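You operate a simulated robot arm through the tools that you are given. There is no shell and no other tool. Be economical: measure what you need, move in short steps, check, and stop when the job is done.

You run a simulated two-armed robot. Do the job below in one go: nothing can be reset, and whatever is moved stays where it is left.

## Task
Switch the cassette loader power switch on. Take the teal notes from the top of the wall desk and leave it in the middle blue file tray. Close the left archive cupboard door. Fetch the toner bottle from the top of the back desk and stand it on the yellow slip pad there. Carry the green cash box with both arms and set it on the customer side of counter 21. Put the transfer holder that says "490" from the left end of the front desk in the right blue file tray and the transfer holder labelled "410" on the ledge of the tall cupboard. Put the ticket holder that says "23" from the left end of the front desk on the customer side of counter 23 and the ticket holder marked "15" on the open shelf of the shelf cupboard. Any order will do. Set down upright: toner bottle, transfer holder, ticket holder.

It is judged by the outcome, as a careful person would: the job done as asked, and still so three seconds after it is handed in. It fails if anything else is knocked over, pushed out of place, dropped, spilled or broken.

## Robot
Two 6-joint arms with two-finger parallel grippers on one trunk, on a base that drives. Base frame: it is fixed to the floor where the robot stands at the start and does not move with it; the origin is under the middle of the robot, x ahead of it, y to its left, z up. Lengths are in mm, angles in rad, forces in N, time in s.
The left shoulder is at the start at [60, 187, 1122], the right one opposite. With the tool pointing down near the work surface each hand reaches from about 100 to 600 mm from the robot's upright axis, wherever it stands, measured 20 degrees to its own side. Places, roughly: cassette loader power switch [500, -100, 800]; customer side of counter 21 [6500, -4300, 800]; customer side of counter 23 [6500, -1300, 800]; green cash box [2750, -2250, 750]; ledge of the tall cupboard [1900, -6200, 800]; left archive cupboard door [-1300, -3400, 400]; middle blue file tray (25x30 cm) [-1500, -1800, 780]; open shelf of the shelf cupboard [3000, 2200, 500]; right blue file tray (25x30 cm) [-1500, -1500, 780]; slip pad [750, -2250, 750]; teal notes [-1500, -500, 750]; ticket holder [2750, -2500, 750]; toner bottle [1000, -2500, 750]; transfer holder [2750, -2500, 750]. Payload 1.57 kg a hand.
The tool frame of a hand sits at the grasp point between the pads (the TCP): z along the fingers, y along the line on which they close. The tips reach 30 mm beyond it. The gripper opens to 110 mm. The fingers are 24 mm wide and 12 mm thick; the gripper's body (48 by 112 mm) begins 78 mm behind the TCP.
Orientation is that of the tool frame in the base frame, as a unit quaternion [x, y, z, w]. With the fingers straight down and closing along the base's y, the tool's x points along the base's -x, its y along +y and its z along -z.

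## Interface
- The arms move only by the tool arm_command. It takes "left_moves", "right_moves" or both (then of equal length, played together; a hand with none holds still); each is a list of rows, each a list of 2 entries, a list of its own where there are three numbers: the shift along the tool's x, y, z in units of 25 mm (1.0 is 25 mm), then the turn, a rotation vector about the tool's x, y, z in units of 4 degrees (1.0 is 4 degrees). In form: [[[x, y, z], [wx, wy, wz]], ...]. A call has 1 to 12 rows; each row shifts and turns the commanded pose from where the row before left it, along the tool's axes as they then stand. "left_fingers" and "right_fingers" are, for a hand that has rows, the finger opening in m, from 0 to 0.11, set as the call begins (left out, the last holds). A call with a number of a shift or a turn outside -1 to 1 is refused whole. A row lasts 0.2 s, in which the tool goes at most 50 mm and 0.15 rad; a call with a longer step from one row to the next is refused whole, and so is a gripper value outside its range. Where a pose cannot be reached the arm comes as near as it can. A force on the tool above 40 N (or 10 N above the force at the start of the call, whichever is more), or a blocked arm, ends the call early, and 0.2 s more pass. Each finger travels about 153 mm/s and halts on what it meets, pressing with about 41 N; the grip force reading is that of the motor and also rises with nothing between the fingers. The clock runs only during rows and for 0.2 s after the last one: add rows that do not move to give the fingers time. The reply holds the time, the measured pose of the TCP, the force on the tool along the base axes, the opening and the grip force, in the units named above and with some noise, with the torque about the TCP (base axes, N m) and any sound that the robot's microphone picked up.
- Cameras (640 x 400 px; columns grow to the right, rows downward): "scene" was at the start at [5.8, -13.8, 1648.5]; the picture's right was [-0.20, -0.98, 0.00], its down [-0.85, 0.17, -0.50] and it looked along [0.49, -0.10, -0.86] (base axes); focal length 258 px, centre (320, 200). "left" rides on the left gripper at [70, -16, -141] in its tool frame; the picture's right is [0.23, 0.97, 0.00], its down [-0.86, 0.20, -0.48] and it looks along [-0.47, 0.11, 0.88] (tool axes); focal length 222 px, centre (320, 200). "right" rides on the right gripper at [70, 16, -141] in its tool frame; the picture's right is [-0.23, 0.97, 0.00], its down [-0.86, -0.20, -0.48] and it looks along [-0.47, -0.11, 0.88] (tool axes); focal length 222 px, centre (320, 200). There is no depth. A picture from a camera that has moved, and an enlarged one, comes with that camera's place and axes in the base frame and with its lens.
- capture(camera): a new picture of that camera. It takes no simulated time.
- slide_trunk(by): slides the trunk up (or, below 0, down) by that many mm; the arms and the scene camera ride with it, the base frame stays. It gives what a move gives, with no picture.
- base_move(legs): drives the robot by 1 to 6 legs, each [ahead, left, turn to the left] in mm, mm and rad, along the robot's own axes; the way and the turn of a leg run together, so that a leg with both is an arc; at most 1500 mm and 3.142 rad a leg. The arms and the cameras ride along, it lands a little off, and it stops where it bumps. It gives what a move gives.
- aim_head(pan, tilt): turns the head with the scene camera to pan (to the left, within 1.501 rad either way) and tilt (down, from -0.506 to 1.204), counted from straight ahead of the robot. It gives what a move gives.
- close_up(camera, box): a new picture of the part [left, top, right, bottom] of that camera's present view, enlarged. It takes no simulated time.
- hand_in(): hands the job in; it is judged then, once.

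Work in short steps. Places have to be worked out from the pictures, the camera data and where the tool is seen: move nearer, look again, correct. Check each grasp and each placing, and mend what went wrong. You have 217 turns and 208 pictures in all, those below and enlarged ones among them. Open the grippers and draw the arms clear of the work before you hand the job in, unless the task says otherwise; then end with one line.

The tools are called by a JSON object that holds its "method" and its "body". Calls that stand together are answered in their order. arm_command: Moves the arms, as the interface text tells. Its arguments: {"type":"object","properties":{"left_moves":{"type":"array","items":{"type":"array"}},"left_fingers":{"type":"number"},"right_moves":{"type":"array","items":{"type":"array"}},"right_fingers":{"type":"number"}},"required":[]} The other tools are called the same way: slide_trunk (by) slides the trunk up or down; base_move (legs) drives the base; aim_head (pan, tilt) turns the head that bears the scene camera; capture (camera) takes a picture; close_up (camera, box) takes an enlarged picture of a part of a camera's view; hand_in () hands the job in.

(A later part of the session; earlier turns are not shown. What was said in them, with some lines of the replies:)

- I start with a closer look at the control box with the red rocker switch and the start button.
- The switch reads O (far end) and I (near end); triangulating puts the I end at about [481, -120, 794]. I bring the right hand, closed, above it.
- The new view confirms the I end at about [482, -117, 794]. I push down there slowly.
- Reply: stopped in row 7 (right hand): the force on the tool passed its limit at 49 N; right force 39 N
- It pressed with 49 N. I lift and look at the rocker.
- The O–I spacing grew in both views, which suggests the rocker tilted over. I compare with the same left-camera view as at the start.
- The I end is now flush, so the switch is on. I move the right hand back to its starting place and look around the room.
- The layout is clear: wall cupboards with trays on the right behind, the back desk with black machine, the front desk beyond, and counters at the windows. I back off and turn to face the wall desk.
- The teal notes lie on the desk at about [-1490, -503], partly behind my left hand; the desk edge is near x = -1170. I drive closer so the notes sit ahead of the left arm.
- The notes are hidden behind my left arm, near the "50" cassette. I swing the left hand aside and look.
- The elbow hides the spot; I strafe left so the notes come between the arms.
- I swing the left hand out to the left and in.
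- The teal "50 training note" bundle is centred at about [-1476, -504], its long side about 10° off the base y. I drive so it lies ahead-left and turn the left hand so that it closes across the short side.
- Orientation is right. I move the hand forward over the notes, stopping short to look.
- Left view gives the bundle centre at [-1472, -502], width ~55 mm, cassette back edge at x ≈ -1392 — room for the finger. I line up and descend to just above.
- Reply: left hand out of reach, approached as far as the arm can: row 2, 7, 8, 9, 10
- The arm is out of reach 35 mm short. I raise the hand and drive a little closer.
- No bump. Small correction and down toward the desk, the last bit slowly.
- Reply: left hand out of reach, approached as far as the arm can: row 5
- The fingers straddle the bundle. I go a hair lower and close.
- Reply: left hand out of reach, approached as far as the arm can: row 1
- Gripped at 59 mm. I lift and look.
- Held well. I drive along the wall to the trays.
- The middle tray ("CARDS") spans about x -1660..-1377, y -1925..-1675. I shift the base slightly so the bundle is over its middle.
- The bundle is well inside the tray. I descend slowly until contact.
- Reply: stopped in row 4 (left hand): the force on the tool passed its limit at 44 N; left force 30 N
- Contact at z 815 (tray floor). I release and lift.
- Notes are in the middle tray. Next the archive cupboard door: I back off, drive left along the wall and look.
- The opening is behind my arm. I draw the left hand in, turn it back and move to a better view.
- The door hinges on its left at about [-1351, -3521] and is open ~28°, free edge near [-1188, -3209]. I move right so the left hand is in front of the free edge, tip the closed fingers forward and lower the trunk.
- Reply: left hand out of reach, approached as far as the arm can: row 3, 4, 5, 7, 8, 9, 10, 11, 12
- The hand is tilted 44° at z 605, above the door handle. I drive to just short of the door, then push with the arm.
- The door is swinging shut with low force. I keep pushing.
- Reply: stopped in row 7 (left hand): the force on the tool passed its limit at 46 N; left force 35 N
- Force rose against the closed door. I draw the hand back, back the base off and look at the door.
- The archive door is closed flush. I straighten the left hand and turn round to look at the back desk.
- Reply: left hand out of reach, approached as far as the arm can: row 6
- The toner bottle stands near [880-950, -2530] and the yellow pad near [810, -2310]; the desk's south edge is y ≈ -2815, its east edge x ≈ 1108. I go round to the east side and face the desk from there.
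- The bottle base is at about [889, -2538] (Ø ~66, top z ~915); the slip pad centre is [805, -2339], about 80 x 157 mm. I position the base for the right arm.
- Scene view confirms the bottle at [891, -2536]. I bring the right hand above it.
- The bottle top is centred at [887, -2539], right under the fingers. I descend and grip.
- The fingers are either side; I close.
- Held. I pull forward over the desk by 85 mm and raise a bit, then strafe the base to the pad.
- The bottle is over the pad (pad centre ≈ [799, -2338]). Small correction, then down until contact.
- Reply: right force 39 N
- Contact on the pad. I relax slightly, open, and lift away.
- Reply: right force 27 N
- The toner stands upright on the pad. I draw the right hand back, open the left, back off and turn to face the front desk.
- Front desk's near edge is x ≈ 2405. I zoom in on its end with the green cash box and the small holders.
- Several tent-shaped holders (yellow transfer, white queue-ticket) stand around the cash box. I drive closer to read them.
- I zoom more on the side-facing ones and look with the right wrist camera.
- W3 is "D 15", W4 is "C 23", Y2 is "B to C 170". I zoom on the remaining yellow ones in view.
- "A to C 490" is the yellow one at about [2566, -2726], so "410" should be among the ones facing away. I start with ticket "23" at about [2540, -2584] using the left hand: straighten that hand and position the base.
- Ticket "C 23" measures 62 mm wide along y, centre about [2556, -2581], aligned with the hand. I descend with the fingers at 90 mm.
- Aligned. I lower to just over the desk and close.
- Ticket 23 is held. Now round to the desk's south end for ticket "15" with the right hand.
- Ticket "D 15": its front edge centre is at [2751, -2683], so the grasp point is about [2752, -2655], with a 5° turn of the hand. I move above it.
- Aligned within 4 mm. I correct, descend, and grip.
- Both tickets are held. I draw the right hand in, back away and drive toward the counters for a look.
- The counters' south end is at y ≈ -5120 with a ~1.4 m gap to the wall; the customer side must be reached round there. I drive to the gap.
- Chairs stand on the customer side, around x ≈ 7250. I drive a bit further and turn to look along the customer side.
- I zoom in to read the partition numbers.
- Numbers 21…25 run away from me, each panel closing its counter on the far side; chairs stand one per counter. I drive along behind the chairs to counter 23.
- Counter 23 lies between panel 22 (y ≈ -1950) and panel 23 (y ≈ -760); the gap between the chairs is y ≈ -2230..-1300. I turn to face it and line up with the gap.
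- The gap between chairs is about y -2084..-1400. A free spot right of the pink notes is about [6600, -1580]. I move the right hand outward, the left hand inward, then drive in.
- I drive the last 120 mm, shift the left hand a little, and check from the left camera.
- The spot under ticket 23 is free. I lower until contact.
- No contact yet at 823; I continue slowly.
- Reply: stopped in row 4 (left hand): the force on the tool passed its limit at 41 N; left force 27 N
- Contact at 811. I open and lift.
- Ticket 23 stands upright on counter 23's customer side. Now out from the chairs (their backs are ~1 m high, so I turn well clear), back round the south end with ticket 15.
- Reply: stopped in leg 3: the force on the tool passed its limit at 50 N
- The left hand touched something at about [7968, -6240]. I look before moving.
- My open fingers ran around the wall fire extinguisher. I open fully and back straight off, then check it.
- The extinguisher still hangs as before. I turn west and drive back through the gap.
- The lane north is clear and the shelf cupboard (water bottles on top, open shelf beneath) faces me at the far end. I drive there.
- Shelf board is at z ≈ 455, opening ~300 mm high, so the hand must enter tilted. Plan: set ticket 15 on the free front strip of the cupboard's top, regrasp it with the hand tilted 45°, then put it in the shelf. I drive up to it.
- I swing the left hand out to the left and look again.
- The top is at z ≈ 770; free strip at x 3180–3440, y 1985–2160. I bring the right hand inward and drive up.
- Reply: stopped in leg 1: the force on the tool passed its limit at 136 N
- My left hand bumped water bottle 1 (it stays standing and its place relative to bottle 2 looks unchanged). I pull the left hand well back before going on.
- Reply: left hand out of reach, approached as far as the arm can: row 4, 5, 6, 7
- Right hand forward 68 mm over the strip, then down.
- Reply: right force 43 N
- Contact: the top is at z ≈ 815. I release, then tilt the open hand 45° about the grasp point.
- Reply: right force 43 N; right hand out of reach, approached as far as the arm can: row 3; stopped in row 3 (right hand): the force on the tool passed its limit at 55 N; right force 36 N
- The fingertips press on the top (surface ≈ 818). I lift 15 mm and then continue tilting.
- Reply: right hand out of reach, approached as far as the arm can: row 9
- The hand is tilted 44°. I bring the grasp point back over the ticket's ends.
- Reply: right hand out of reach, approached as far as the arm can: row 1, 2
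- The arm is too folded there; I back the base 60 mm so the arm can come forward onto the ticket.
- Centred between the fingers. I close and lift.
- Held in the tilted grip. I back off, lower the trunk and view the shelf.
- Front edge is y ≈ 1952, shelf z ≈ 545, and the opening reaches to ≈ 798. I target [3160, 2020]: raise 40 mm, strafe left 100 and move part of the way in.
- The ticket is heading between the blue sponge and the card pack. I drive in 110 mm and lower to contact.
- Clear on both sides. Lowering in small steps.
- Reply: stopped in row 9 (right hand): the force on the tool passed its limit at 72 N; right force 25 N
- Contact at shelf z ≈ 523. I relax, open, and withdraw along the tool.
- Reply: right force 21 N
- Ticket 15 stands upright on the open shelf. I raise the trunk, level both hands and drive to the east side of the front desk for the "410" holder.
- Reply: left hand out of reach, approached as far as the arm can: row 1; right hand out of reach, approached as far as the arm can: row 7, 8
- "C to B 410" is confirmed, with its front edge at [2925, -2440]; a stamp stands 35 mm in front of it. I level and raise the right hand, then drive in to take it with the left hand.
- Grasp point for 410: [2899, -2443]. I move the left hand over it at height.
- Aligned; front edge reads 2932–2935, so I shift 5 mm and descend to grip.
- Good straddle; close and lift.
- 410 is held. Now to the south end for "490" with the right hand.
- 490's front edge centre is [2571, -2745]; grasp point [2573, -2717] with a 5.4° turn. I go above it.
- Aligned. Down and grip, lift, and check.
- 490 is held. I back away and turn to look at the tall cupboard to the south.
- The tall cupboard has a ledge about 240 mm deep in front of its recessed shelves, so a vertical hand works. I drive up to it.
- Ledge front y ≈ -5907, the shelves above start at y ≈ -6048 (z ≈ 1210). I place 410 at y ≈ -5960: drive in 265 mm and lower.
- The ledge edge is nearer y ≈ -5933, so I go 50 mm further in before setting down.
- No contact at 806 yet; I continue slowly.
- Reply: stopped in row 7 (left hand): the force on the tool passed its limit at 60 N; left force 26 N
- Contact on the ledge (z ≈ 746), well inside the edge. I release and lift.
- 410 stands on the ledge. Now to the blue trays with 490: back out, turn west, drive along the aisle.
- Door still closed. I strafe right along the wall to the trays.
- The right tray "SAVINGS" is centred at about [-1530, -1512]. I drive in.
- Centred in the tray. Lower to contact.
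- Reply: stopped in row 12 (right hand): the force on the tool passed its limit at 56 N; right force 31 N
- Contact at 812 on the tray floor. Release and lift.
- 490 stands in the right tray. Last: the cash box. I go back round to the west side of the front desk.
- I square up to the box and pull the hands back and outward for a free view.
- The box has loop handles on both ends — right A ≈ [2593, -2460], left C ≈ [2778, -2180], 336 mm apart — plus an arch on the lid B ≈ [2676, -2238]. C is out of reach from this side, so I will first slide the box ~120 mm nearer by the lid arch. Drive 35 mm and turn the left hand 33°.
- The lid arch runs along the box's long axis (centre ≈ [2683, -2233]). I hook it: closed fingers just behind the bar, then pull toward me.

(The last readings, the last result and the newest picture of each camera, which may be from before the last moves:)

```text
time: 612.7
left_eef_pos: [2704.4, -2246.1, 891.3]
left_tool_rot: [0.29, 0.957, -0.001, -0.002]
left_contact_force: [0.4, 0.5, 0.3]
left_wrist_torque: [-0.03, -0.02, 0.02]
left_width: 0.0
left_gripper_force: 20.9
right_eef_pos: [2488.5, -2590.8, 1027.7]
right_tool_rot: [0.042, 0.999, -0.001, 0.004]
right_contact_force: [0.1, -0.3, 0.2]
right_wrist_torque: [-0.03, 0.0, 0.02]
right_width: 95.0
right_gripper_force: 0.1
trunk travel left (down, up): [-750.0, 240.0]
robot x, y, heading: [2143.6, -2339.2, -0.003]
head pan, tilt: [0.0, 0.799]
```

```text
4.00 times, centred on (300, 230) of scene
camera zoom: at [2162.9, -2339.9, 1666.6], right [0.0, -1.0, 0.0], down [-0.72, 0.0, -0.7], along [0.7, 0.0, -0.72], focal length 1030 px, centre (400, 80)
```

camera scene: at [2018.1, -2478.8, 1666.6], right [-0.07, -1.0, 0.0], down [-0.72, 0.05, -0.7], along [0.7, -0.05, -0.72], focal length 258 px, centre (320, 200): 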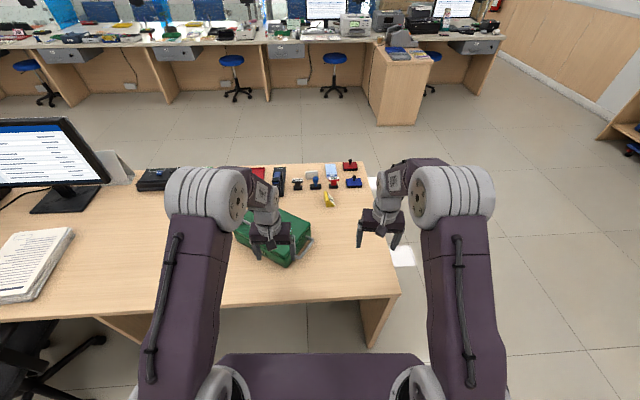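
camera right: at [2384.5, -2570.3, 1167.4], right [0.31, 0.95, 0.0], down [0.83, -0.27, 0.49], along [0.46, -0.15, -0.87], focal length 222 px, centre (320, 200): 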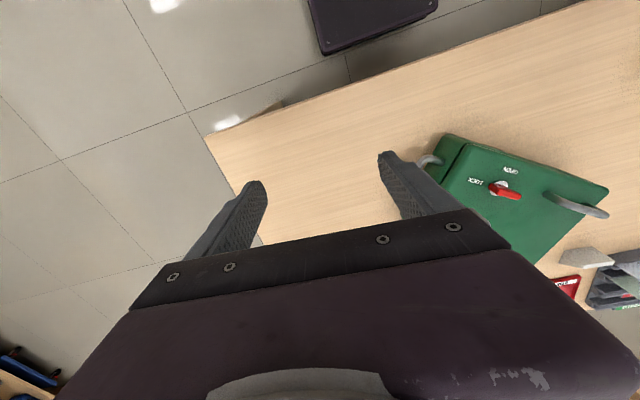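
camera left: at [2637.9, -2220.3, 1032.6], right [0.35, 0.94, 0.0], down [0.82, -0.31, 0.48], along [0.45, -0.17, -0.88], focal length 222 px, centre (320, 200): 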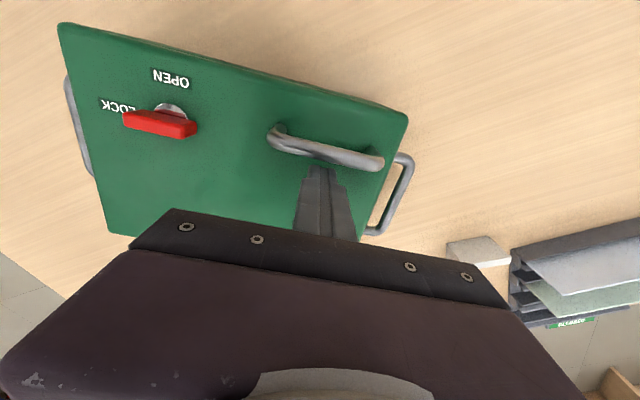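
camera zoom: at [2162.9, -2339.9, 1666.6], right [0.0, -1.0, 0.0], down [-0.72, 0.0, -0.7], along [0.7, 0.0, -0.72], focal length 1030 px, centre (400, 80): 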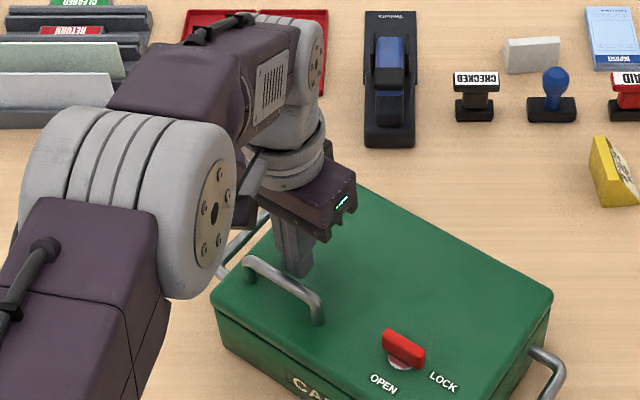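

The closed fingers are just behind the bar. I lower a little more and pull 120 mm along the box's short axis.

{"method": "arm_command", "body": {"left_moves": [[[0, 0, 0.3], [0, 0, 0]], [[0, 0, 0.2], [0, 0, 0]], [[0, 0, 0], [0, 0, 0]]]}}

{"method": "arm_command", "body": {"left_moves": [[[0.4, 0, 0], [0, 0, 0]], [[0.4, 0, 0], [0, 0, 0]], [[0.5, 0, 0], [0, 0, 0]], [[0.5, 0, 0], [0, 0, 0]], [[0.5, 0, 0], [0, 0, 0]], [[0.5, 0, 0], [0, 0, 0]], [[0.5, 0, 0], [0, 0, 0]], [[0.5, 0, 0], [0, 0, 0]], [[0.5, 0, 0], [0, 0, 0]], [[0.5, 0, 0], [0, 0, 0]]]}}

{"method": "capture", "body": {"camera": "scene"}}

```text
time: 613.5
left_eef_pos: [2703.3, -2247.1, 876.9]
left_tool_rot: [0.289, 0.957, 0.0, -0.001]
left_contact_force: [-0.5, -0.1, -0.3]
left_wrist_torque: [0.02, -0.02, 0.0]
left_width: 0.1
left_gripper_force: 21.2
right_eef_pos: [2489.0, -2589.5, 1025.9]
right_tool_rot: [0.041, 0.999, -0.001, 0.004]
right_contact_force: [0.3, -0.2, 0.1]
right_wrist_torque: [-0.02, -0.02, 0.03]
right_width: 95.1
right_gripper_force: 0.0
trunk travel left (down, up): [-750.0, 240.0]
robot x, y, heading: [2143.8, -2338.9, 0.003]
head pan, tilt: [0.0, 0.799]
```

```text
time: 615.7
left_eef_pos: [2602.3, -2179.9, 878.0]
left_tool_rot: [0.289, 0.957, -0.001, -0.001]
left_contact_force: [4.7, -1.8, 2.4]
left_wrist_torque: [0.02, 0.01, 0.04]
left_width: 0.2
left_gripper_force: 21.2
right_eef_pos: [2488.7, -2592.0, 1027.0]
right_tool_rot: [0.042, 0.999, 0.001, 0.004]
right_contact_force: [-0.3, -0.3, 0.1]
right_wrist_torque: [0.0, 0.0, -0.02]
right_width: 94.9
right_gripper_force: 0.0
trunk travel left (down, up): [-750.0, 240.0]
robot x, y, heading: [2144.5, -2335.1, -0.005]
head pan, tilt: [0.0, 0.799]
```

```text
61 pictures are left
camera scene: at [2163.4, -2340.5, 1666.6], right [0.0, -1.0, 0.0], down [-0.72, 0.0, -0.7], along [0.7, 0.0, -0.72], focal length 258 px, centre (320, 200)
```

scene: 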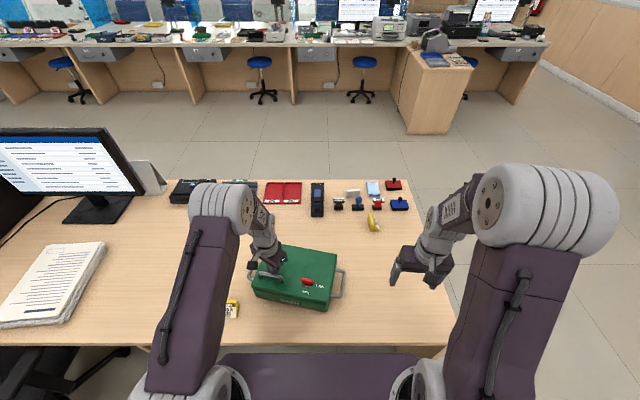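

The box swung to lie nearly along y and came closer. I lift the left hand away and look.

{"method": "arm_command", "body": {"left_moves": [[[-0.4, 0, 0], [0, 0, 0]], [[0, 0, -1], [0, 0, 0]], [[0, 0, -1], [0, 0, 0]], [[0, 0, -1], [0, 0, 0]], [[0, 0, -1], [0, 0, 0]], [[0, 0, -1], [0, 0, 0]], [[0.5, 1, -0.5], [0, 0, 0]], [[0.5, 1, 0], [0, 0, 0]], [[1, 1, 0], [0, 0, 0]], [[1, 0.5, 0], [0, 0, 0]]]}}

{"method": "close_up", "body": {"camera": "scene", "box": [200, 200, 400, 340]}}

```text
time: 617.9
left_eef_pos: [2597.2, -2069.9, 1017.2]
left_tool_rot: [0.291, 0.957, -0.001, -0.002]
left_contact_force: [-0.4, -0.3, -1.2]
left_wrist_torque: [0.02, 0.01, -0.02]
left_width: 0.0
left_gripper_force: 21.1
right_eef_pos: [2489.0, -2590.2, 1026.2]
right_tool_rot: [0.042, 0.999, -0.001, 0.004]
right_contact_force: [-0.4, 0.5, -0.7]
right_wrist_torque: [-0.04, -0.01, -0.04]
right_width: 95.1
right_gripper_force: 0.0
trunk travel left (down, up): [-750.0, 240.0]
robot x, y, heading: [2139.8, -2338.9, 0.001]
head pan, tilt: [0.0, 0.799]
```

```text
2.86 times, centred on (300, 270) of scene
camera zoom: at [2162.0, -2338.7, 1666.6], right [0.0, -1.0, 0.0], down [-0.72, 0.0, -0.7], along [0.7, 0.0, -0.72], focal length 736 px, centre (377, 0)
```

zoom: 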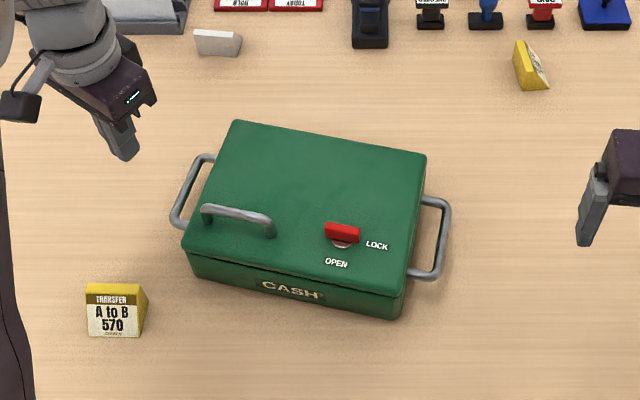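

Now the handle bars are at about R [2590, -2420] and L [2657, -2092], box axis ~11.5° off y. I centre the base on the box and bring both hands, turned to match, above the handles.

{"method": "base_move", "body": {"legs": [[0, 84, 0]]}}

{"method": "arm_command", "body": {"left_moves": [[[0, 0, 0], [0, 0, -0.917]], [[0, 0, 0], [0, 0, -0.917]], [[0, 0, 0], [0, 0, -0.917]], [[0, 0, 0], [0, 0, -0.917]], [[0, 0, 0], [0, 0, -0.917]], [[0, 0, 0], [0, 0, -0.917]], [[-0.64, -0.74, 0.5], [0, 0, 0]], [[-0.64, -0.74, 0.5], [0, 0, 0]], [[-0.64, -0.74, 0.5], [0, 0, 0]], [[-0.64, -0.74, 0.5], [0, 0, 0]], [[-0.64, -0.74, 0.5], [0, 0, 0]]], "right_moves": [[[0, 0, 0], [0, 0, 0.28]], [[0, 0, 0], [0, 0, 0.28]], [[0, 0, 0], [0, 0, 0.28]], [[0, 0, 0], [0, 0, 0.28]], [[0, 0, 0], [0, 0, 0.28]], [[0, 0, 0], [0, 0, 0.28]], [[-0.65, 0.84, 0.5], [0, 0, 0]], [[-0.65, 0.84, 0.5], [0, 0, 0]], [[-0.65, 0.84, 0.5], [0, 0, 0]], [[-0.65, 0.84, 0.5], [0, 0, 0]], [[-0.65, 0.84, 0.5], [0, 0, 0]]], "left_fingers": 0.05, "right_fingers": 0.05}}

{"method": "close_up", "body": {"camera": "left", "box": [200, 60, 440, 240]}}

{"method": "close_up", "body": {"camera": "right", "box": [200, 60, 440, 240]}}

```text
time: 619.0
left_eef_pos: [2597.4, -1987.6, 1017.3]
left_tool_rot: [0.29, 0.957, 0.0, -0.002]
left_contact_force: [0.0, -0.3, 0.4]
left_wrist_torque: [-0.01, -0.01, -0.01]
left_width: 0.2
left_gripper_force: 21.1
right_eef_pos: [2489.3, -2507.1, 1025.7]
right_tool_rot: [0.042, 0.999, 0.0, 0.003]
right_contact_force: [-0.2, -0.7, 0.7]
right_wrist_torque: [0.0, -0.02, -0.01]
right_width: 95.1
right_gripper_force: 0.1
trunk travel left (down, up): [-750.0, 240.0]
robot x, y, heading: [2143.3, -2253.2, -0.007]
head pan, tilt: [0.0, 0.799]
```

```text
time: 621.4
left_eef_pos: [2657.5, -2093.7, 953.8]
left_tool_rot: [0.101, 0.995, 0.0, -0.002]
left_contact_force: [-0.7, -0.5, 0.0]
left_wrist_torque: [-0.01, -0.01, 0.0]
left_width: 49.9
left_gripper_force: 0.1
right_eef_pos: [2592.1, -2417.2, 964.4]
right_tool_rot: [0.099, 0.995, -0.001, 0.004]
right_contact_force: [1.0, 0.2, -0.7]
right_wrist_torque: [-0.01, 0.01, -0.01]
right_width: 50.2
right_gripper_force: 0.1
trunk travel left (down, up): [-750.0, 240.0]
robot x, y, heading: [2144.2, -2257.5, -0.003]
head pan, tilt: [0.0, 0.799]
```

```text
2.22 times, centred on (320, 150) of left
camera zoom: at [2587.1, -2094.6, 1094.9], right [-0.03, 1.0, 0.0], down [0.88, 0.02, 0.47], along [0.47, 0.01, -0.88], focal length 494 px, centre (320, 311)
```

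zoom: 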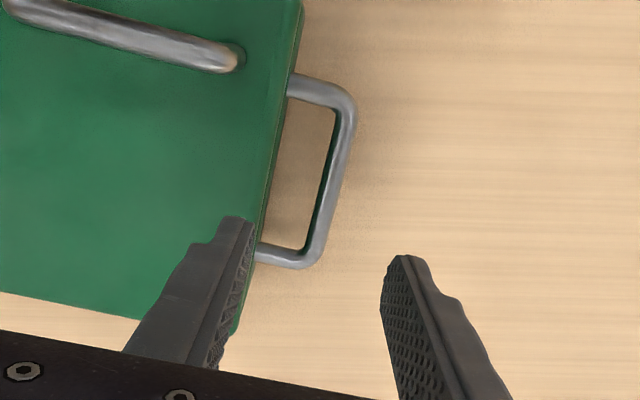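

```text
2.22 times, centred on (320, 150) of right
camera zoom: at [2526.7, -2387.6, 1105.6], right [0.42, 0.91, 0.0], down [0.79, -0.37, 0.48], along [0.44, -0.2, -0.87], focal length 494 px, centre (320, 311)
```

zoom: 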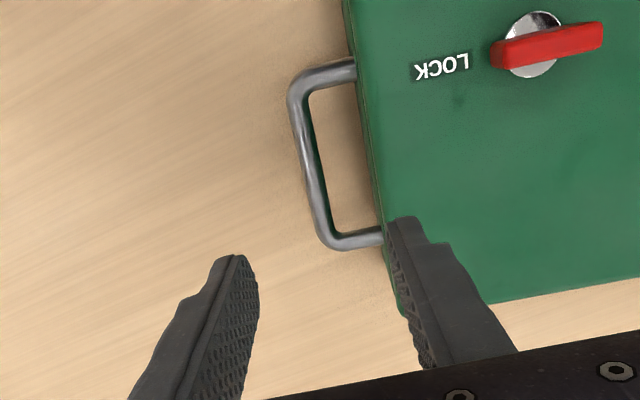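

Bars: left [2661, -2085], right [2588, -2421], z ≈ 793; gap to the box ~29 mm, so 32 mm opening fits. I align and descend partway for a check.

{"method": "arm_command", "body": {"left_moves": [[[-0.07, 0.36, 0], [0, 0, 0]], [[0, 0, 0.9], [0, 0, 0]], [[0, 0, 0.9], [0, 0, 0]], [[0, 0, 0.9], [0, 0, 0]], [[0, 0, 0.9], [0, 0, 0]], [[0, 0, 0], [0, 0, 0]]], "right_moves": [[[0.13, -0.17, 0.4], [0, 0, 0]], [[0, 0, 0.9], [0, 0, 0]], [[0, 0, 0.9], [0, 0, 0]], [[0, 0, 0.9], [0, 0, 0]], [[0, 0, 0.9], [0, 0, 0]], [[0, 0, 0], [0, 0, 0]]], "left_fingers": 0.032, "right_fingers": 0.032}}

{"method": "close_up", "body": {"camera": "left", "box": [200, 60, 440, 240]}}

{"method": "close_up", "body": {"camera": "right", "box": [200, 60, 440, 240]}}

```text
time: 622.8
left_eef_pos: [2660.6, -2085.9, 863.4]
left_tool_rot: [0.102, 0.995, -0.001, -0.001]
left_contact_force: [-1.0, 0.0, 0.1]
left_wrist_torque: [0.0, 0.03, -0.01]
left_width: 32.3
left_gripper_force: 0.1
right_eef_pos: [2587.5, -2424.3, 864.8]
right_tool_rot: [0.1, 0.995, 0.0, 0.004]
right_contact_force: [-0.3, 0.2, -0.9]
right_wrist_torque: [0.01, 0.02, 0.0]
right_width: 31.8
right_gripper_force: 0.0
trunk travel left (down, up): [-750.0, 240.0]
robot x, y, heading: [2143.3, -2255.4, -0.0]
head pan, tilt: [0.0, 0.799]
```

```text
2.22 times, centred on (320, 150) of left
camera zoom: at [2589.4, -2086.9, 1004.8], right [-0.02, 1.0, 0.0], down [0.88, 0.02, 0.48], along [0.48, 0.01, -0.88], focal length 494 px, centre (320, 311)
```

zoom: 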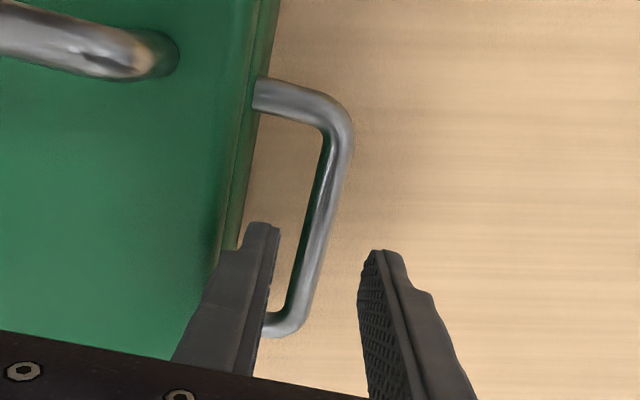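

```text
2.22 times, centred on (320, 150) of right
camera zoom: at [2522.0, -2394.2, 1004.9], right [0.42, 0.91, 0.0], down [0.79, -0.37, 0.49], along [0.44, -0.2, -0.87], focal length 494 px, centre (320, 311)
```

zoom: 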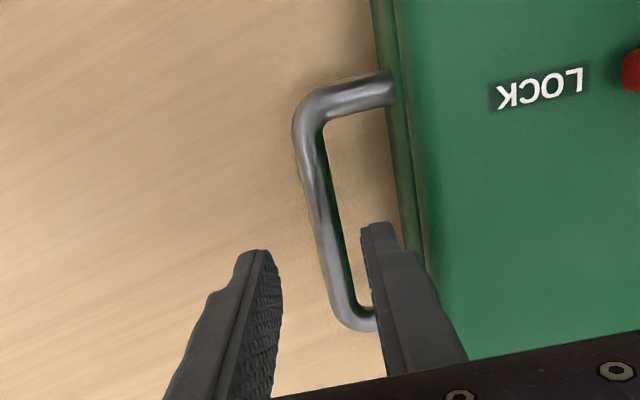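

Both are well aligned (right needs +3 mm). I descend to the bars.

{"method": "arm_command", "body": {"left_moves": [[[0.06, 0.03, 0.7], [0, 0, 0]], [[0, 0, 0.7], [0, 0, 0]], [[0, 0, 0.7], [0, 0, 0]], [[0, 0, 0.6], [0, 0, 0]], [[0, 0, 0], [0, 0, 0]]], "right_moves": [[[0, 0.11, 0.7], [0, 0, 0]], [[0, 0, 0.7], [0, 0, 0]], [[0, 0, 0.7], [0, 0, 0]], [[0, 0, 0.65], [0, 0, 0]], [[0, 0, 0], [0, 0, 0]]]}}

{"method": "arm_command", "body": {"left_moves": [[[0, 0, 0], [0, 0, 0]], [[0, 0, 0], [0, 0, 0]], [[0, 0, 0], [0, 0, 0]]], "right_moves": [[[0, 0, 0], [0, 0, 0]], [[0, 0, 0], [0, 0, 0]], [[0, 0, 0], [0, 0, 0]]], "left_fingers": 0, "right_fingers": 0}}

{"method": "close_up", "body": {"camera": "scene", "box": [200, 180, 440, 350]}}

```text
time: 624.0
left_eef_pos: [2660.3, -2085.8, 797.0]
left_tool_rot: [0.101, 0.995, -0.001, -0.002]
left_contact_force: [-0.4, 0.5, 0.6]
left_wrist_torque: [0.06, 0.0, -0.02]
left_width: 32.1
left_gripper_force: 0.0
right_eef_pos: [2586.5, -2420.4, 796.7]
right_tool_rot: [0.1, 0.995, 0.0, 0.003]
right_contact_force: [0.0, 0.3, 0.1]
right_wrist_torque: [0.02, -0.03, 0.0]
right_width: 32.1
right_gripper_force: 0.1
trunk travel left (down, up): [-750.0, 240.0]
robot x, y, heading: [2140.9, -2255.1, 0.001]
head pan, tilt: [0.0, 0.799]
```

```text
time: 624.9
left_eef_pos: [2658.2, -2088.4, 795.9]
left_tool_rot: [0.103, 0.995, -0.001, -0.003]
left_contact_force: [-3.0, -1.9, 3.6]
left_wrist_torque: [-0.09, -0.32, -0.78]
left_width: 13.2
left_gripper_force: 29.6
right_eef_pos: [2587.8, -2420.6, 795.9]
right_tool_rot: [0.1, 0.995, 0.0, 0.006]
right_contact_force: [2.2, 1.9, 0.0]
right_wrist_torque: [-0.02, 0.16, -0.05]
right_width: 12.5
right_gripper_force: 30.0
trunk travel left (down, up): [-750.0, 240.0]
robot x, y, heading: [2146.0, -2252.5, -0.003]
head pan, tilt: [0.0, 0.799]
stopped in row 3 (right hand): the force on the tool passed its limit at 41 N (the readings are from after the stop); the commanded pose is now the measured one
```

```text
2.35 times, centred on (320, 265) of scene
camera zoom: at [2163.1, -2255.4, 1666.5], right [0.0, -1.0, 0.0], down [-0.72, 0.0, -0.7], along [0.7, 0.0, -0.72], focal length 606 px, centre (320, 47)
```

zoom: 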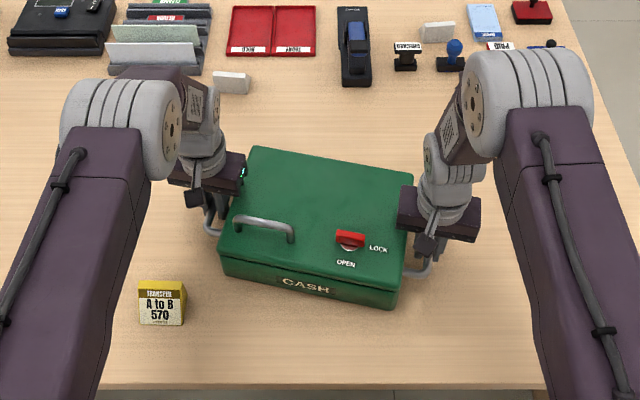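

Both bars gripped (~13 mm). I lift gently together.

{"method": "arm_command", "body": {"left_moves": [[[0, 0, 0], [0, 0, 0]], [[0, 0, -0.3], [0, 0, 0]], [[0, 0, -0.3], [0, 0, 0]], [[0, 0, -0.4], [0, 0, 0]], [[0, 0, -0.4], [0, 0, 0]]], "right_moves": [[[0, 0, 0], [0, 0, 0]], [[0, 0, -0.3], [0, 0, 0]], [[0, 0, -0.3], [0, 0, 0]], [[0, 0, -0.4], [0, 0, 0]], [[0, 0, -0.4], [0, 0, 0]]]}}

{"method": "close_up", "body": {"camera": "scene", "box": [200, 180, 440, 350]}}

```text
time: 626.1
left_eef_pos: [2657.7, -2086.8, 830.8]
left_tool_rot: [0.103, 0.995, -0.001, -0.003]
left_contact_force: [-2.0, 3.1, -5.5]
left_wrist_torque: [0.14, 0.4, -0.67]
left_width: 13.2
left_gripper_force: 29.3
right_eef_pos: [2588.6, -2420.6, 828.8]
right_tool_rot: [0.1, 0.995, -0.001, 0.005]
right_contact_force: [1.4, -2.7, -5.1]
right_wrist_torque: [0.03, -0.44, -0.16]
right_width: 12.6
right_gripper_force: 29.9
trunk travel left (down, up): [-750.0, 240.0]
robot x, y, heading: [2145.2, -2253.7, -0.004]
head pan, tilt: [0.0, 0.799]
```

```text
2.35 times, centred on (320, 265) of scene
camera zoom: at [2164.3, -2255.3, 1666.5], right [0.0, -1.0, 0.0], down [-0.72, 0.0, -0.7], along [0.7, 0.0, -0.72], focal length 606 px, centre (320, 47)
```

zoom: 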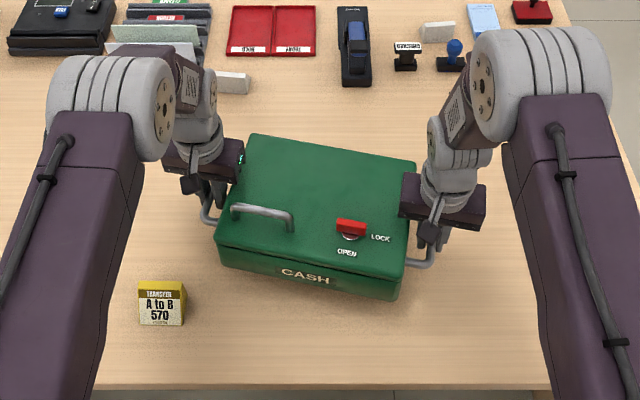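

The box hangs level (~5 N per hand). I raise it further and draw it in.

{"method": "arm_command", "body": {"left_moves": [[[0, 0, -0.8], [0, 0, 0]], [[0, 0, -0.8], [0, 0, 0]], [[0, 0, -0.8], [0, 0, 0]], [[0, 0, -0.8], [0, 0, 0]], [[0, 0, -0.8], [0, 0, 0]], [[0, 0, -0.8], [0, 0, 0]], [[0, 0, -0.8], [0, 0, 0]], [[0.7, -0.14, 0], [0, 0, 0]], [[0.7, -0.14, 0], [0, 0, 0]], [[0.7, -0.14, 0], [0, 0, 0]]], "right_moves": [[[0, 0, -0.8], [0, 0, 0]], [[0, 0, -0.8], [0, 0, 0]], [[0, 0, -0.8], [0, 0, 0]], [[0, 0, -0.8], [0, 0, 0]], [[0, 0, -0.8], [0, 0, 0]], [[0, 0, -0.8], [0, 0, 0]], [[0, 0, -0.8], [0, 0, 0]], [[0.7, -0.14, 0], [0, 0, 0]], [[0.7, -0.14, 0], [0, 0, 0]], [[0.7, -0.14, 0], [0, 0, 0]]]}}

{"method": "capture", "body": {"camera": "scene"}}

```text
time: 628.3
left_eef_pos: [2612.8, -2086.9, 969.2]
left_tool_rot: [0.103, 0.995, -0.002, -0.005]
left_contact_force: [-2.5, -0.7, -5.7]
left_wrist_torque: [-0.19, -0.6, -0.75]
left_width: 13.0
left_gripper_force: 29.4
right_eef_pos: [2543.3, -2419.4, 970.4]
right_tool_rot: [0.1, 0.995, 0.0, 0.005]
right_contact_force: [1.9, 2.0, -5.2]
right_wrist_torque: [0.09, 0.65, -0.04]
right_width: 13.1
right_gripper_force: 29.6
trunk travel left (down, up): [-750.0, 240.0]
robot x, y, heading: [2140.8, -2251.0, -0.002]
head pan, tilt: [0.0, 0.799]
stopped in row 10 (left hand): the force on the tool passed its limit at 42 N (the readings are from after the stop); the commanded pose is now the measured one
```

```text
53 pictures are left
camera scene: at [2163.5, -2255.2, 1666.5], right [0.0, -1.0, 0.0], down [-0.72, 0.0, -0.7], along [0.7, 0.0, -0.72], focal length 258 px, centre (320, 200)
```

scene: 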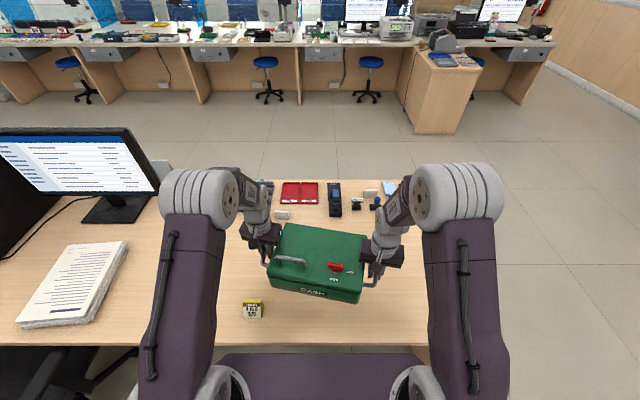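

Box bottom is at z ≈ 924, level. I start the drive to counter 21's customer side.

{"method": "base_move", "body": {"legs": [[-340, 0, 0], [0, -1200, 0], [1500, 0, 0], [800, 0, 0]]}}

{"method": "capture", "body": {"camera": "scene"}}

```text
time: 647.3
left_eef_pos: [4605.6, -3167.4, 971.5]
left_tool_rot: [0.07, 0.998, -0.002, -0.003]
left_contact_force: [-3.7, -10.5, -5.7]
left_wrist_torque: [-0.01, -0.01, -0.73]
left_width: 12.9
left_gripper_force: 30.3
right_eef_pos: [4556.1, -3504.6, 971.3]
right_tool_rot: [0.066, 0.998, 0.001, 0.007]
right_contact_force: [3.8, 9.7, -6.0]
right_wrist_torque: [-0.06, 0.04, -0.09]
right_width: 12.9
right_gripper_force: 29.6
trunk travel left (down, up): [-750.0, 240.0]
robot x, y, heading: [4144.9, -3365.3, 0.067]
head pan, tilt: [0.0, 0.799]
```

```text
52 pictures are left
camera scene: at [4167.6, -3365.4, 1666.5], right [0.06, -1.0, 0.0], down [-0.72, -0.05, -0.7], along [0.7, 0.04, -0.72], focal length 258 px, centre (320, 200)
```

scene: 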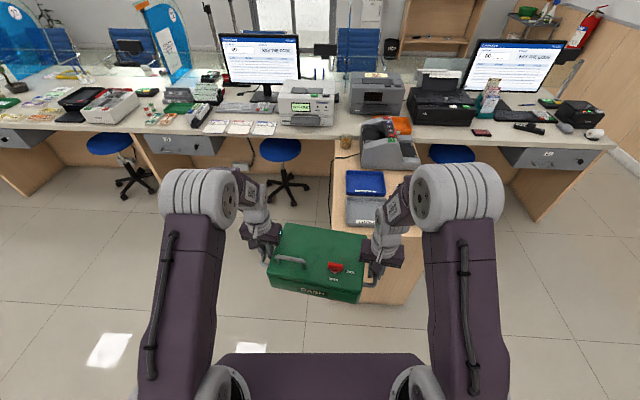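

Still level. I back off from the side cabinet, fix the heading and go south.

{"method": "base_move", "body": {"legs": [[-250, 0, 0], [0, 0, -0.067], [0, -1500, 0], [0, -420, 0]]}}

{"method": "base_move", "body": {"legs": [[1100, -450, 0]]}}

```text
time: 658.7
left_eef_pos: [4332.0, -5121.8, 969.8]
left_tool_rot: [0.118, 0.993, -0.004, -0.004]
left_contact_force: [-2.3, -1.1, -6.0]
left_wrist_torque: [0.01, -0.02, -0.7]
left_width: 13.0
left_gripper_force: 29.8
right_eef_pos: [4249.2, -5450.2, 971.2]
right_tool_rot: [0.115, 0.993, 0.001, 0.005]
right_contact_force: [2.2, 1.9, -5.6]
right_wrist_torque: [0.03, 0.04, 0.07]
right_width: 12.9
right_gripper_force: 29.9
trunk travel left (down, up): [-750.0, 240.0]
robot x, y, heading: [3854.8, -5275.5, -0.028]
head pan, tilt: [0.0, 0.799]
```

```text
time: 664.8
left_eef_pos: [5421.7, -5616.9, 970.2]
left_tool_rot: [0.123, 0.992, -0.003, -0.003]
left_contact_force: [-1.6, 0.2, -5.8]
left_wrist_torque: [0.01, -0.01, -0.71]
left_width: 13.0
left_gripper_force: 29.7
right_eef_pos: [5338.0, -5944.7, 970.7]
right_tool_rot: [0.119, 0.993, 0.001, 0.005]
right_contact_force: [2.2, -1.0, -6.0]
right_wrist_torque: [0.01, -0.02, -0.03]
right_width: 12.7
right_gripper_force: 29.4
trunk travel left (down, up): [-750.0, 240.0]
robot x, y, heading: [4942.6, -5767.7, -0.046]
head pan, tilt: [0.0, 0.799]
```

Heading fix, then through the gap to the customer side and turn to face the counter.

{"method": "base_move", "body": {"legs": [[0, 90, 0.046], [1500, 0, 0], [1450, 0, 0]]}}

{"method": "base_move", "body": {"legs": [[0, 0, 3.13]]}}

{"method": "capture", "body": {"camera": "scene"}}

```text
time: 679.6
left_eef_pos: [8357.8, -5531.5, 970.4]
left_tool_rot: [0.105, 0.994, -0.002, -0.003]
left_contact_force: [-1.9, 1.8, -6.1]
left_wrist_torque: [0.0, 0.01, -0.68]
left_width: 12.8
left_gripper_force: 29.7
right_eef_pos: [8287.1, -5864.6, 970.9]
right_tool_rot: [0.102, 0.995, 0.0, 0.006]
right_contact_force: [1.9, -1.1, -6.3]
right_wrist_torque: [-0.01, -0.01, 0.07]
right_width: 12.9
right_gripper_force: 29.9
trunk travel left (down, up): [-750.0, 240.0]
robot x, y, heading: [7882.1, -5697.9, -0.002]
head pan, tilt: [0.0, 0.799]
```

```text
time: 687.4
left_eef_pos: [7410.5, -5860.5, 969.9]
left_tool_rot: [0.994, -0.109, 0.003, -0.002]
left_contact_force: [1.8, -2.1, -6.9]
left_wrist_torque: [0.0, 0.07, -0.72]
left_width: 12.6
left_gripper_force: 29.8
right_eef_pos: [7484.5, -5527.9, 970.0]
right_tool_rot: [0.995, -0.104, -0.005, 0.0]
right_contact_force: [-1.6, 1.9, -5.8]
right_wrist_torque: [-0.01, -0.08, 0.07]
right_width: 12.9
right_gripper_force: 29.8
trunk travel left (down, up): [-750.0, 240.0]
robot x, y, heading: [7883.8, -5698.3, 3.129]
head pan, tilt: [0.0, 0.799]
```

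```text
51 pictures are left
camera scene: at [7862.3, -5698.4, 1666.5], right [0.01, 1.0, 0.0], down [0.72, -0.01, -0.7], along [-0.7, 0.01, -0.72], focal length 258 px, centre (320, 200)
```

scene: 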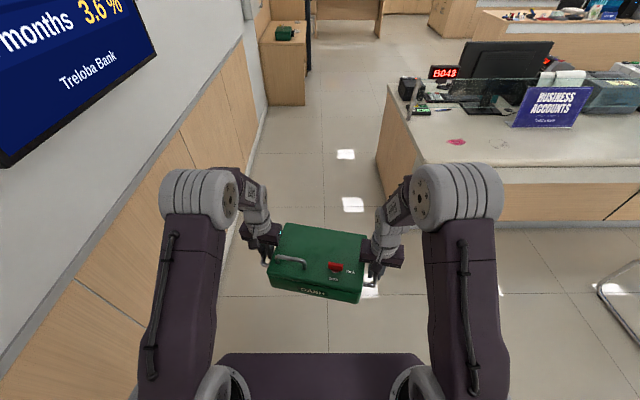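

I strafe right to the counter 21 position and look.

{"method": "base_move", "body": {"legs": [[0, -1100, 0.012]]}}

{"method": "capture", "body": {"camera": "scene"}}

```text
time: 693.0
left_eef_pos: [7417.3, -4775.3, 970.4]
left_tool_rot: [0.995, -0.102, 0.005, -0.002]
left_contact_force: [1.5, -1.1, -6.4]
left_wrist_torque: [-0.02, 0.0, -0.7]
left_width: 12.8
left_gripper_force: 29.6
right_eef_pos: [7487.1, -4442.0, 970.7]
right_tool_rot: [0.995, -0.097, -0.005, 0.001]
right_contact_force: [-1.0, 0.9, -6.2]
right_wrist_torque: [0.04, -0.06, 0.12]
right_width: 12.6
right_gripper_force: 29.5
trunk travel left (down, up): [-750.0, 240.0]
robot x, y, heading: [7889.9, -4604.9, -3.138]
head pan, tilt: [0.0, 0.799]
```

```text
50 pictures are left
camera scene: at [7867.5, -4606.8, 1666.5], right [0.0, 1.0, 0.0], down [0.72, 0.0, -0.7], along [-0.7, 0.0, -0.72], focal length 258 px, centre (320, 200)
```

scene: 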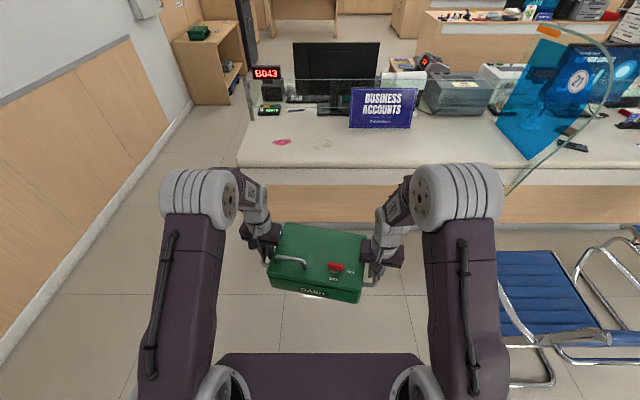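

Free counter surface in front of the sign, between y ≈ -4550 and -4150. I move to put the box at about [6570, -4400].

{"method": "base_move", "body": {"legs": [[0, -208, 0], [700, 0, 0]]}}

{"method": "capture", "body": {"camera": "scene"}}

```text
time: 698.1
left_eef_pos: [6710.0, -4549.7, 969.1]
left_tool_rot: [0.994, -0.113, 0.005, -0.002]
left_contact_force: [1.4, -0.5, -6.8]
left_wrist_torque: [0.01, 0.12, -0.74]
left_width: 12.9
left_gripper_force: 29.5
right_eef_pos: [6787.1, -4218.4, 970.6]
right_tool_rot: [0.994, -0.108, -0.005, 0.001]
right_contact_force: [-0.8, 0.2, -5.9]
right_wrist_torque: [-0.01, -0.07, 0.09]
right_width: 12.7
right_gripper_force: 29.6
trunk travel left (down, up): [-750.0, 240.0]
robot x, y, heading: [7181.9, -4391.2, 3.124]
head pan, tilt: [0.0, 0.799]
```

```text
49 pictures are left
camera scene: at [7163.6, -4390.1, 1666.5], right [0.02, 1.0, 0.0], down [0.72, -0.01, -0.7], along [-0.7, 0.01, -0.72], focal length 258 px, centre (320, 200)
```

scene: 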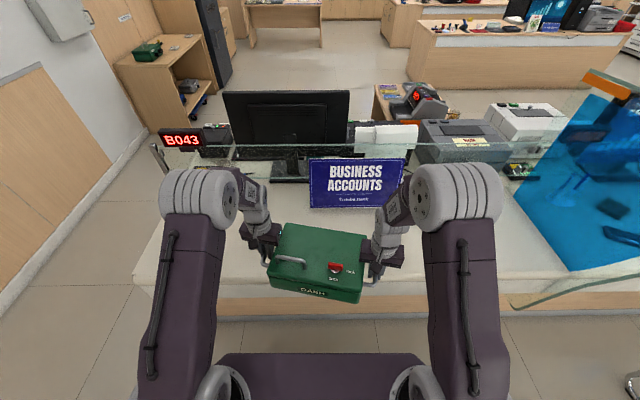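

The sign's foot is at x ≈ 6347, so box centre x ≈ 6585 is safe. I drive the last 160 mm and lower.

{"method": "base_move", "body": {"legs": [[160, 0, 0]]}}

{"method": "arm_command", "body": {"left_moves": [[[0, 0, 0.7], [0, 0, 0]], [[0, 0, 0.7], [0, 0, 0]], [[0, 0, 0.7], [0, 0, 0]], [[0, 0, 0.7], [0, 0, 0]], [[0, 0, 0.7], [0, 0, 0]], [[0, 0, 0.6], [0, 0, 0]]], "right_moves": [[[0, 0, 0.7], [0, 0, 0]], [[0, 0, 0.7], [0, 0, 0]], [[0, 0, 0.7], [0, 0, 0]], [[0, 0, 0.7], [0, 0, 0]], [[0, 0, 0.7], [0, 0, 0]], [[0, 0, 0.6], [0, 0, 0]]]}}

{"method": "capture", "body": {"camera": "scene"}}

```text
time: 699.5
left_eef_pos: [6552.5, -4544.9, 970.6]
left_tool_rot: [0.994, -0.113, 0.004, -0.002]
left_contact_force: [2.2, -0.8, -4.8]
left_wrist_torque: [-0.1, -0.25, -0.7]
left_width: 13.0
left_gripper_force: 30.0
right_eef_pos: [6628.5, -4214.2, 971.4]
right_tool_rot: [0.994, -0.109, -0.007, 0.0]
right_contact_force: [-2.3, 1.8, -6.9]
right_wrist_torque: [0.08, 0.21, 0.12]
right_width: 12.9
right_gripper_force: 30.2
trunk travel left (down, up): [-750.0, 240.0]
robot x, y, heading: [7026.6, -4386.2, 3.12]
head pan, tilt: [0.0, 0.799]
```

```text
time: 700.9
left_eef_pos: [6550.9, -4546.9, 866.3]
left_tool_rot: [0.993, -0.114, 0.005, -0.002]
left_contact_force: [-1.5, -5.1, -6.5]
left_wrist_torque: [0.05, 0.17, -0.61]
left_width: 12.7
left_gripper_force: 30.1
right_eef_pos: [6626.1, -4214.0, 869.4]
right_tool_rot: [0.994, -0.11, -0.005, 0.0]
right_contact_force: [0.7, 3.7, -6.2]
right_wrist_torque: [-0.02, -0.25, 0.58]
right_width: 12.6
right_gripper_force: 30.1
trunk travel left (down, up): [-750.0, 240.0]
robot x, y, heading: [7023.0, -4388.1, 3.122]
head pan, tilt: [0.0, 0.799]
```

```text
48 pictures are left
camera scene: at [7001.5, -4387.0, 1666.5], right [0.02, 1.0, 0.0], down [0.72, -0.01, -0.7], along [-0.7, 0.01, -0.72], focal length 258 px, centre (320, 200)
```

scene: 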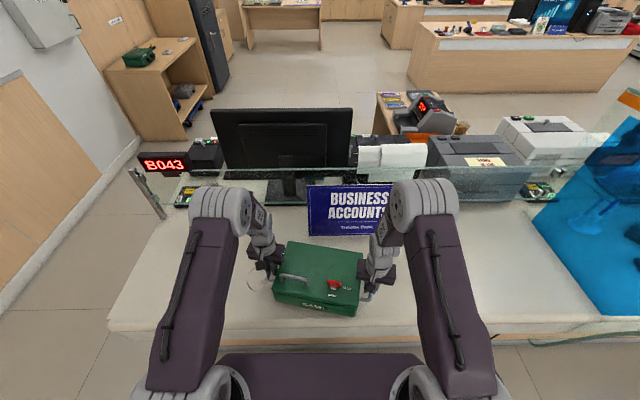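

Clear of the sign. I lower slowly to contact.

{"method": "arm_command", "body": {"left_moves": [[[0, 0, 0.4], [0, 0, 0]], [[0, 0, 0.4], [0, 0, 0]], [[0, 0, 0.3], [0, 0, 0]], [[0, 0, 0.15], [0, 0, 0]], [[0, 0, 0.15], [0, 0, 0]], [[0, 0, 0.12], [0, 0, 0]], [[0, 0, 0.12], [0, 0, 0]], [[0, 0, 0.12], [0, 0, 0]], [[0, 0, 0.12], [0, 0, 0]]], "right_moves": [[[0, 0, 0.45], [0, 0, 0]], [[0, 0, 0.45], [0, 0, 0]], [[0, 0, 0.3], [0, 0, 0]], [[0, 0, 0.15], [0, 0, 0]], [[0, 0, 0.15], [0, 0, 0]], [[0, 0, 0.12], [0, 0, 0]], [[0, 0, 0.12], [0, 0, 0]], [[0, 0, 0.12], [0, 0, 0]], [[0, 0, 0.12], [0, 0, 0]]]}}

```text
time: 702.9
left_eef_pos: [6552.6, -4545.8, 824.5]
left_tool_rot: [0.994, -0.113, -0.001, -0.001]
left_contact_force: [-10.4, -17.0, 31.0]
left_wrist_torque: [0.23, -0.04, -0.86]
left_width: 13.4
left_gripper_force: 29.5
right_eef_pos: [6626.9, -4214.6, 821.5]
right_tool_rot: [0.994, -0.109, -0.01, 0.0]
right_contact_force: [-2.8, 41.1, 22.2]
right_wrist_torque: [0.69, -0.45, 0.3]
right_width: 12.8
right_gripper_force: 29.6
trunk travel left (down, up): [-750.0, 240.0]
robot x, y, heading: [7029.2, -4384.7, 3.124]
head pan, tilt: [0.0, 0.799]
```

Box is down. I ease off, open just enough to clear the bars, and rise.

{"method": "arm_command", "body": {"left_moves": [[[0, 0, -0.12], [0, 0, 0]], [[0, 0, 0], [0, 0, 0]]], "right_moves": [[[0, 0, -0.08], [0, 0, 0]], [[0, 0, 0], [0, 0, 0]]]}}

{"method": "arm_command", "body": {"left_moves": [[[0, 0, 0], [0, 0, 0]], [[0, 0, 0], [0, 0, 0]]], "right_moves": [[[0, 0, 0], [0, 0, 0]], [[0, 0, 0], [0, 0, 0]]], "left_fingers": 0.032, "right_fingers": 0.032}}

{"method": "close_up", "body": {"camera": "left", "box": [200, 60, 440, 240]}}

{"method": "close_up", "body": {"camera": "right", "box": [200, 60, 440, 240]}}

```text
time: 703.5
left_eef_pos: [6553.3, -4545.8, 823.1]
left_tool_rot: [0.994, -0.113, 0.005, -0.002]
left_contact_force: [-8.9, -18.0, 2.6]
left_wrist_torque: [0.31, 0.87, -0.5]
left_width: 12.7
left_gripper_force: 30.0
right_eef_pos: [6628.9, -4213.8, 820.7]
right_tool_rot: [0.994, -0.109, -0.006, 0.0]
right_contact_force: [6.2, 18.5, 17.9]
right_wrist_torque: [-0.04, 0.38, 0.51]
right_width: 12.7
right_gripper_force: 29.9
trunk travel left (down, up): [-750.0, 240.0]
robot x, y, heading: [7022.8, -4387.5, 3.12]
head pan, tilt: [0.0, 0.799]
```

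```text
time: 704.1
left_eef_pos: [6553.4, -4544.6, 823.4]
left_tool_rot: [0.994, -0.113, 0.004, -0.002]
left_contact_force: [-0.3, -0.2, 0.1]
left_wrist_torque: [0.03, -0.03, 0.02]
left_width: 31.8
left_gripper_force: 0.1
right_eef_pos: [6627.0, -4214.5, 820.9]
right_tool_rot: [0.994, -0.109, -0.006, 0.0]
right_contact_force: [-0.4, -0.6, 0.3]
right_wrist_torque: [0.0, 0.0, 0.01]
right_width: 31.8
right_gripper_force: 0.0
trunk travel left (down, up): [-750.0, 240.0]
robot x, y, heading: [7023.5, -4384.1, 3.12]
head pan, tilt: [0.0, 0.799]
```

```text
2.22 times, centred on (320, 150) of left
camera zoom: at [6623.4, -4545.2, 966.0], right [0.0, -1.0, 0.0], down [-0.88, 0.0, 0.47], along [-0.47, 0.0, -0.88], focal length 494 px, centre (320, 311)
```

zoom: 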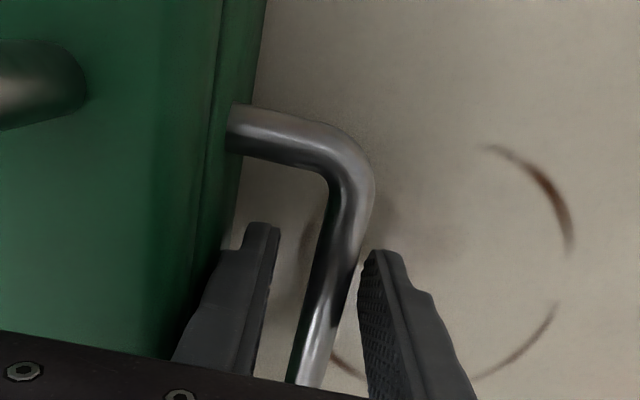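

```text
2.22 times, centred on (320, 150) of right
camera zoom: at [6693.3, -4245.3, 961.4], right [-0.43, -0.9, 0.0], down [-0.79, 0.38, 0.49], along [-0.44, 0.21, -0.87], focal length 494 px, centre (320, 311)
```

zoom: 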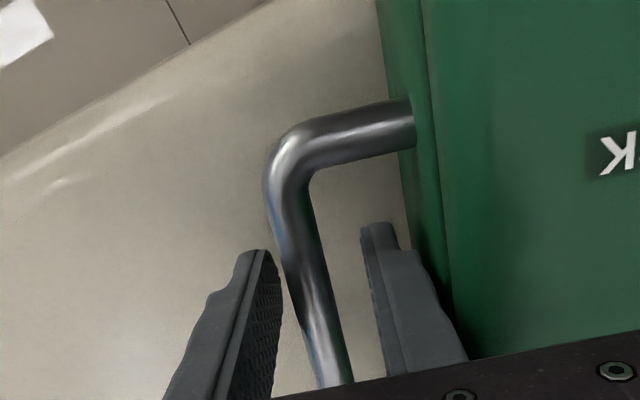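

Both hands are open around the bars. I raise them straight up, back off, and check the result.

{"method": "arm_command", "body": {"left_moves": [[[0, 0, -0.6], [0, 0, 0]], [[0, 0, -0.8], [0, 0, 0]], [[0, 0, -1], [0, 0, 0]], [[0, 0, -1], [0, 0, 0]], [[0, 0, -1], [0, 0, 0]], [[0, 0, -1], [0, 0, 0]], [[0, 0, -1], [0, 0, 0]], [[0, 0, -1], [0, 0, 0]]], "right_moves": [[[0, 0, -0.6], [0, 0, 0]], [[0, 0, -0.8], [0, 0, 0]], [[0, 0, -1], [0, 0, 0]], [[0, 0, -1], [0, 0, 0]], [[0, 0, -1], [0, 0, 0]], [[0, 0, -1], [0, 0, 0]], [[0, 0, -1], [0, 0, 0]], [[0, 0, -1], [0, 0, 0]]]}}

{"method": "base_move", "body": {"legs": [[-500, 0, 0]]}}

{"method": "arm_command", "body": {"left_moves": [[[0, 0, 0], [0, 0, 0]], [[0, 0, 0], [0, 0, 0]]], "right_moves": [[[0, 0, 0], [0, 0, 0]], [[0, 0, 0], [0, 0, 0]]], "left_fingers": 0.11, "right_fingers": 0.11}}

{"method": "capture", "body": {"camera": "scene"}}

```text
time: 705.9
left_eef_pos: [6552.5, -4546.6, 1010.4]
left_tool_rot: [0.994, -0.113, 0.005, -0.002]
left_contact_force: [0.0, -0.1, 0.6]
left_wrist_torque: [-0.01, 0.02, 0.0]
left_width: 32.1
left_gripper_force: 0.0
right_eef_pos: [6627.9, -4214.2, 1006.5]
right_tool_rot: [0.994, -0.107, -0.006, 0.0]
right_contact_force: [-0.4, 0.2, -0.9]
right_wrist_torque: [0.0, 0.0, 0.0]
right_width: 32.1
right_gripper_force: 0.0
trunk travel left (down, up): [-750.0, 240.0]
robot x, y, heading: [7024.5, -4387.8, 3.124]
head pan, tilt: [0.0, 0.799]
```

```text
time: 708.8
left_eef_pos: [7047.2, -4556.1, 1008.3]
left_tool_rot: [0.994, -0.113, 0.005, -0.003]
left_contact_force: [0.5, -0.4, 0.8]
left_wrist_torque: [0.03, 0.0, -0.02]
left_width: 31.7
left_gripper_force: 0.1
right_eef_pos: [7125.2, -4224.2, 1005.6]
right_tool_rot: [0.994, -0.108, -0.005, 0.0]
right_contact_force: [0.2, -0.4, -0.2]
right_wrist_torque: [0.03, 0.04, 0.01]
right_width: 32.0
right_gripper_force: 0.0
trunk travel left (down, up): [-750.0, 240.0]
robot x, y, heading: [7524.5, -4398.1, 3.127]
head pan, tilt: [0.0, 0.799]
```

```text
time: 709.4
left_eef_pos: [7047.7, -4555.3, 1008.4]
left_tool_rot: [0.994, -0.112, 0.005, -0.002]
left_contact_force: [-0.4, 0.1, -1.2]
left_wrist_torque: [-0.02, 0.01, 0.0]
left_width: 109.7
left_gripper_force: 0.0
right_eef_pos: [7124.8, -4223.9, 1005.7]
right_tool_rot: [0.994, -0.108, -0.005, 0.0]
right_contact_force: [-0.1, -0.3, 0.1]
right_wrist_torque: [-0.01, 0.02, 0.02]
right_width: 110.0
right_gripper_force: 0.1
trunk travel left (down, up): [-750.0, 240.0]
robot x, y, heading: [7524.5, -4395.8, 3.122]
head pan, tilt: [0.0, 0.799]
```

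```text
45 pictures are left
camera scene: at [7501.0, -4396.7, 1666.5], right [0.02, 1.0, 0.0], down [0.72, -0.01, -0.7], along [-0.7, 0.01, -0.72], focal length 258 px, centre (320, 200)
```

scene: 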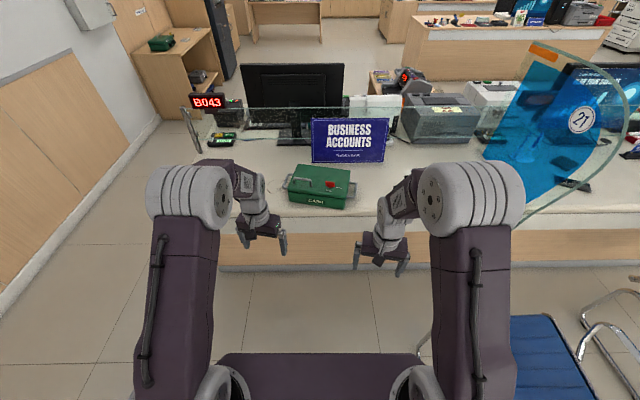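

The cash box sits on counter 21's customer side, the grippers are open and clear, and every other item was checked when I set it down. I hand the job in.

{"method": "hand_in", "body": {}}

```text
The job is handed in.
```

All the items are where you asked and the job is handed in; on the way I bumped one water bottle on the shelf cupboard and brushed the wall fire extinguisher, and both looked unmoved afterwards.
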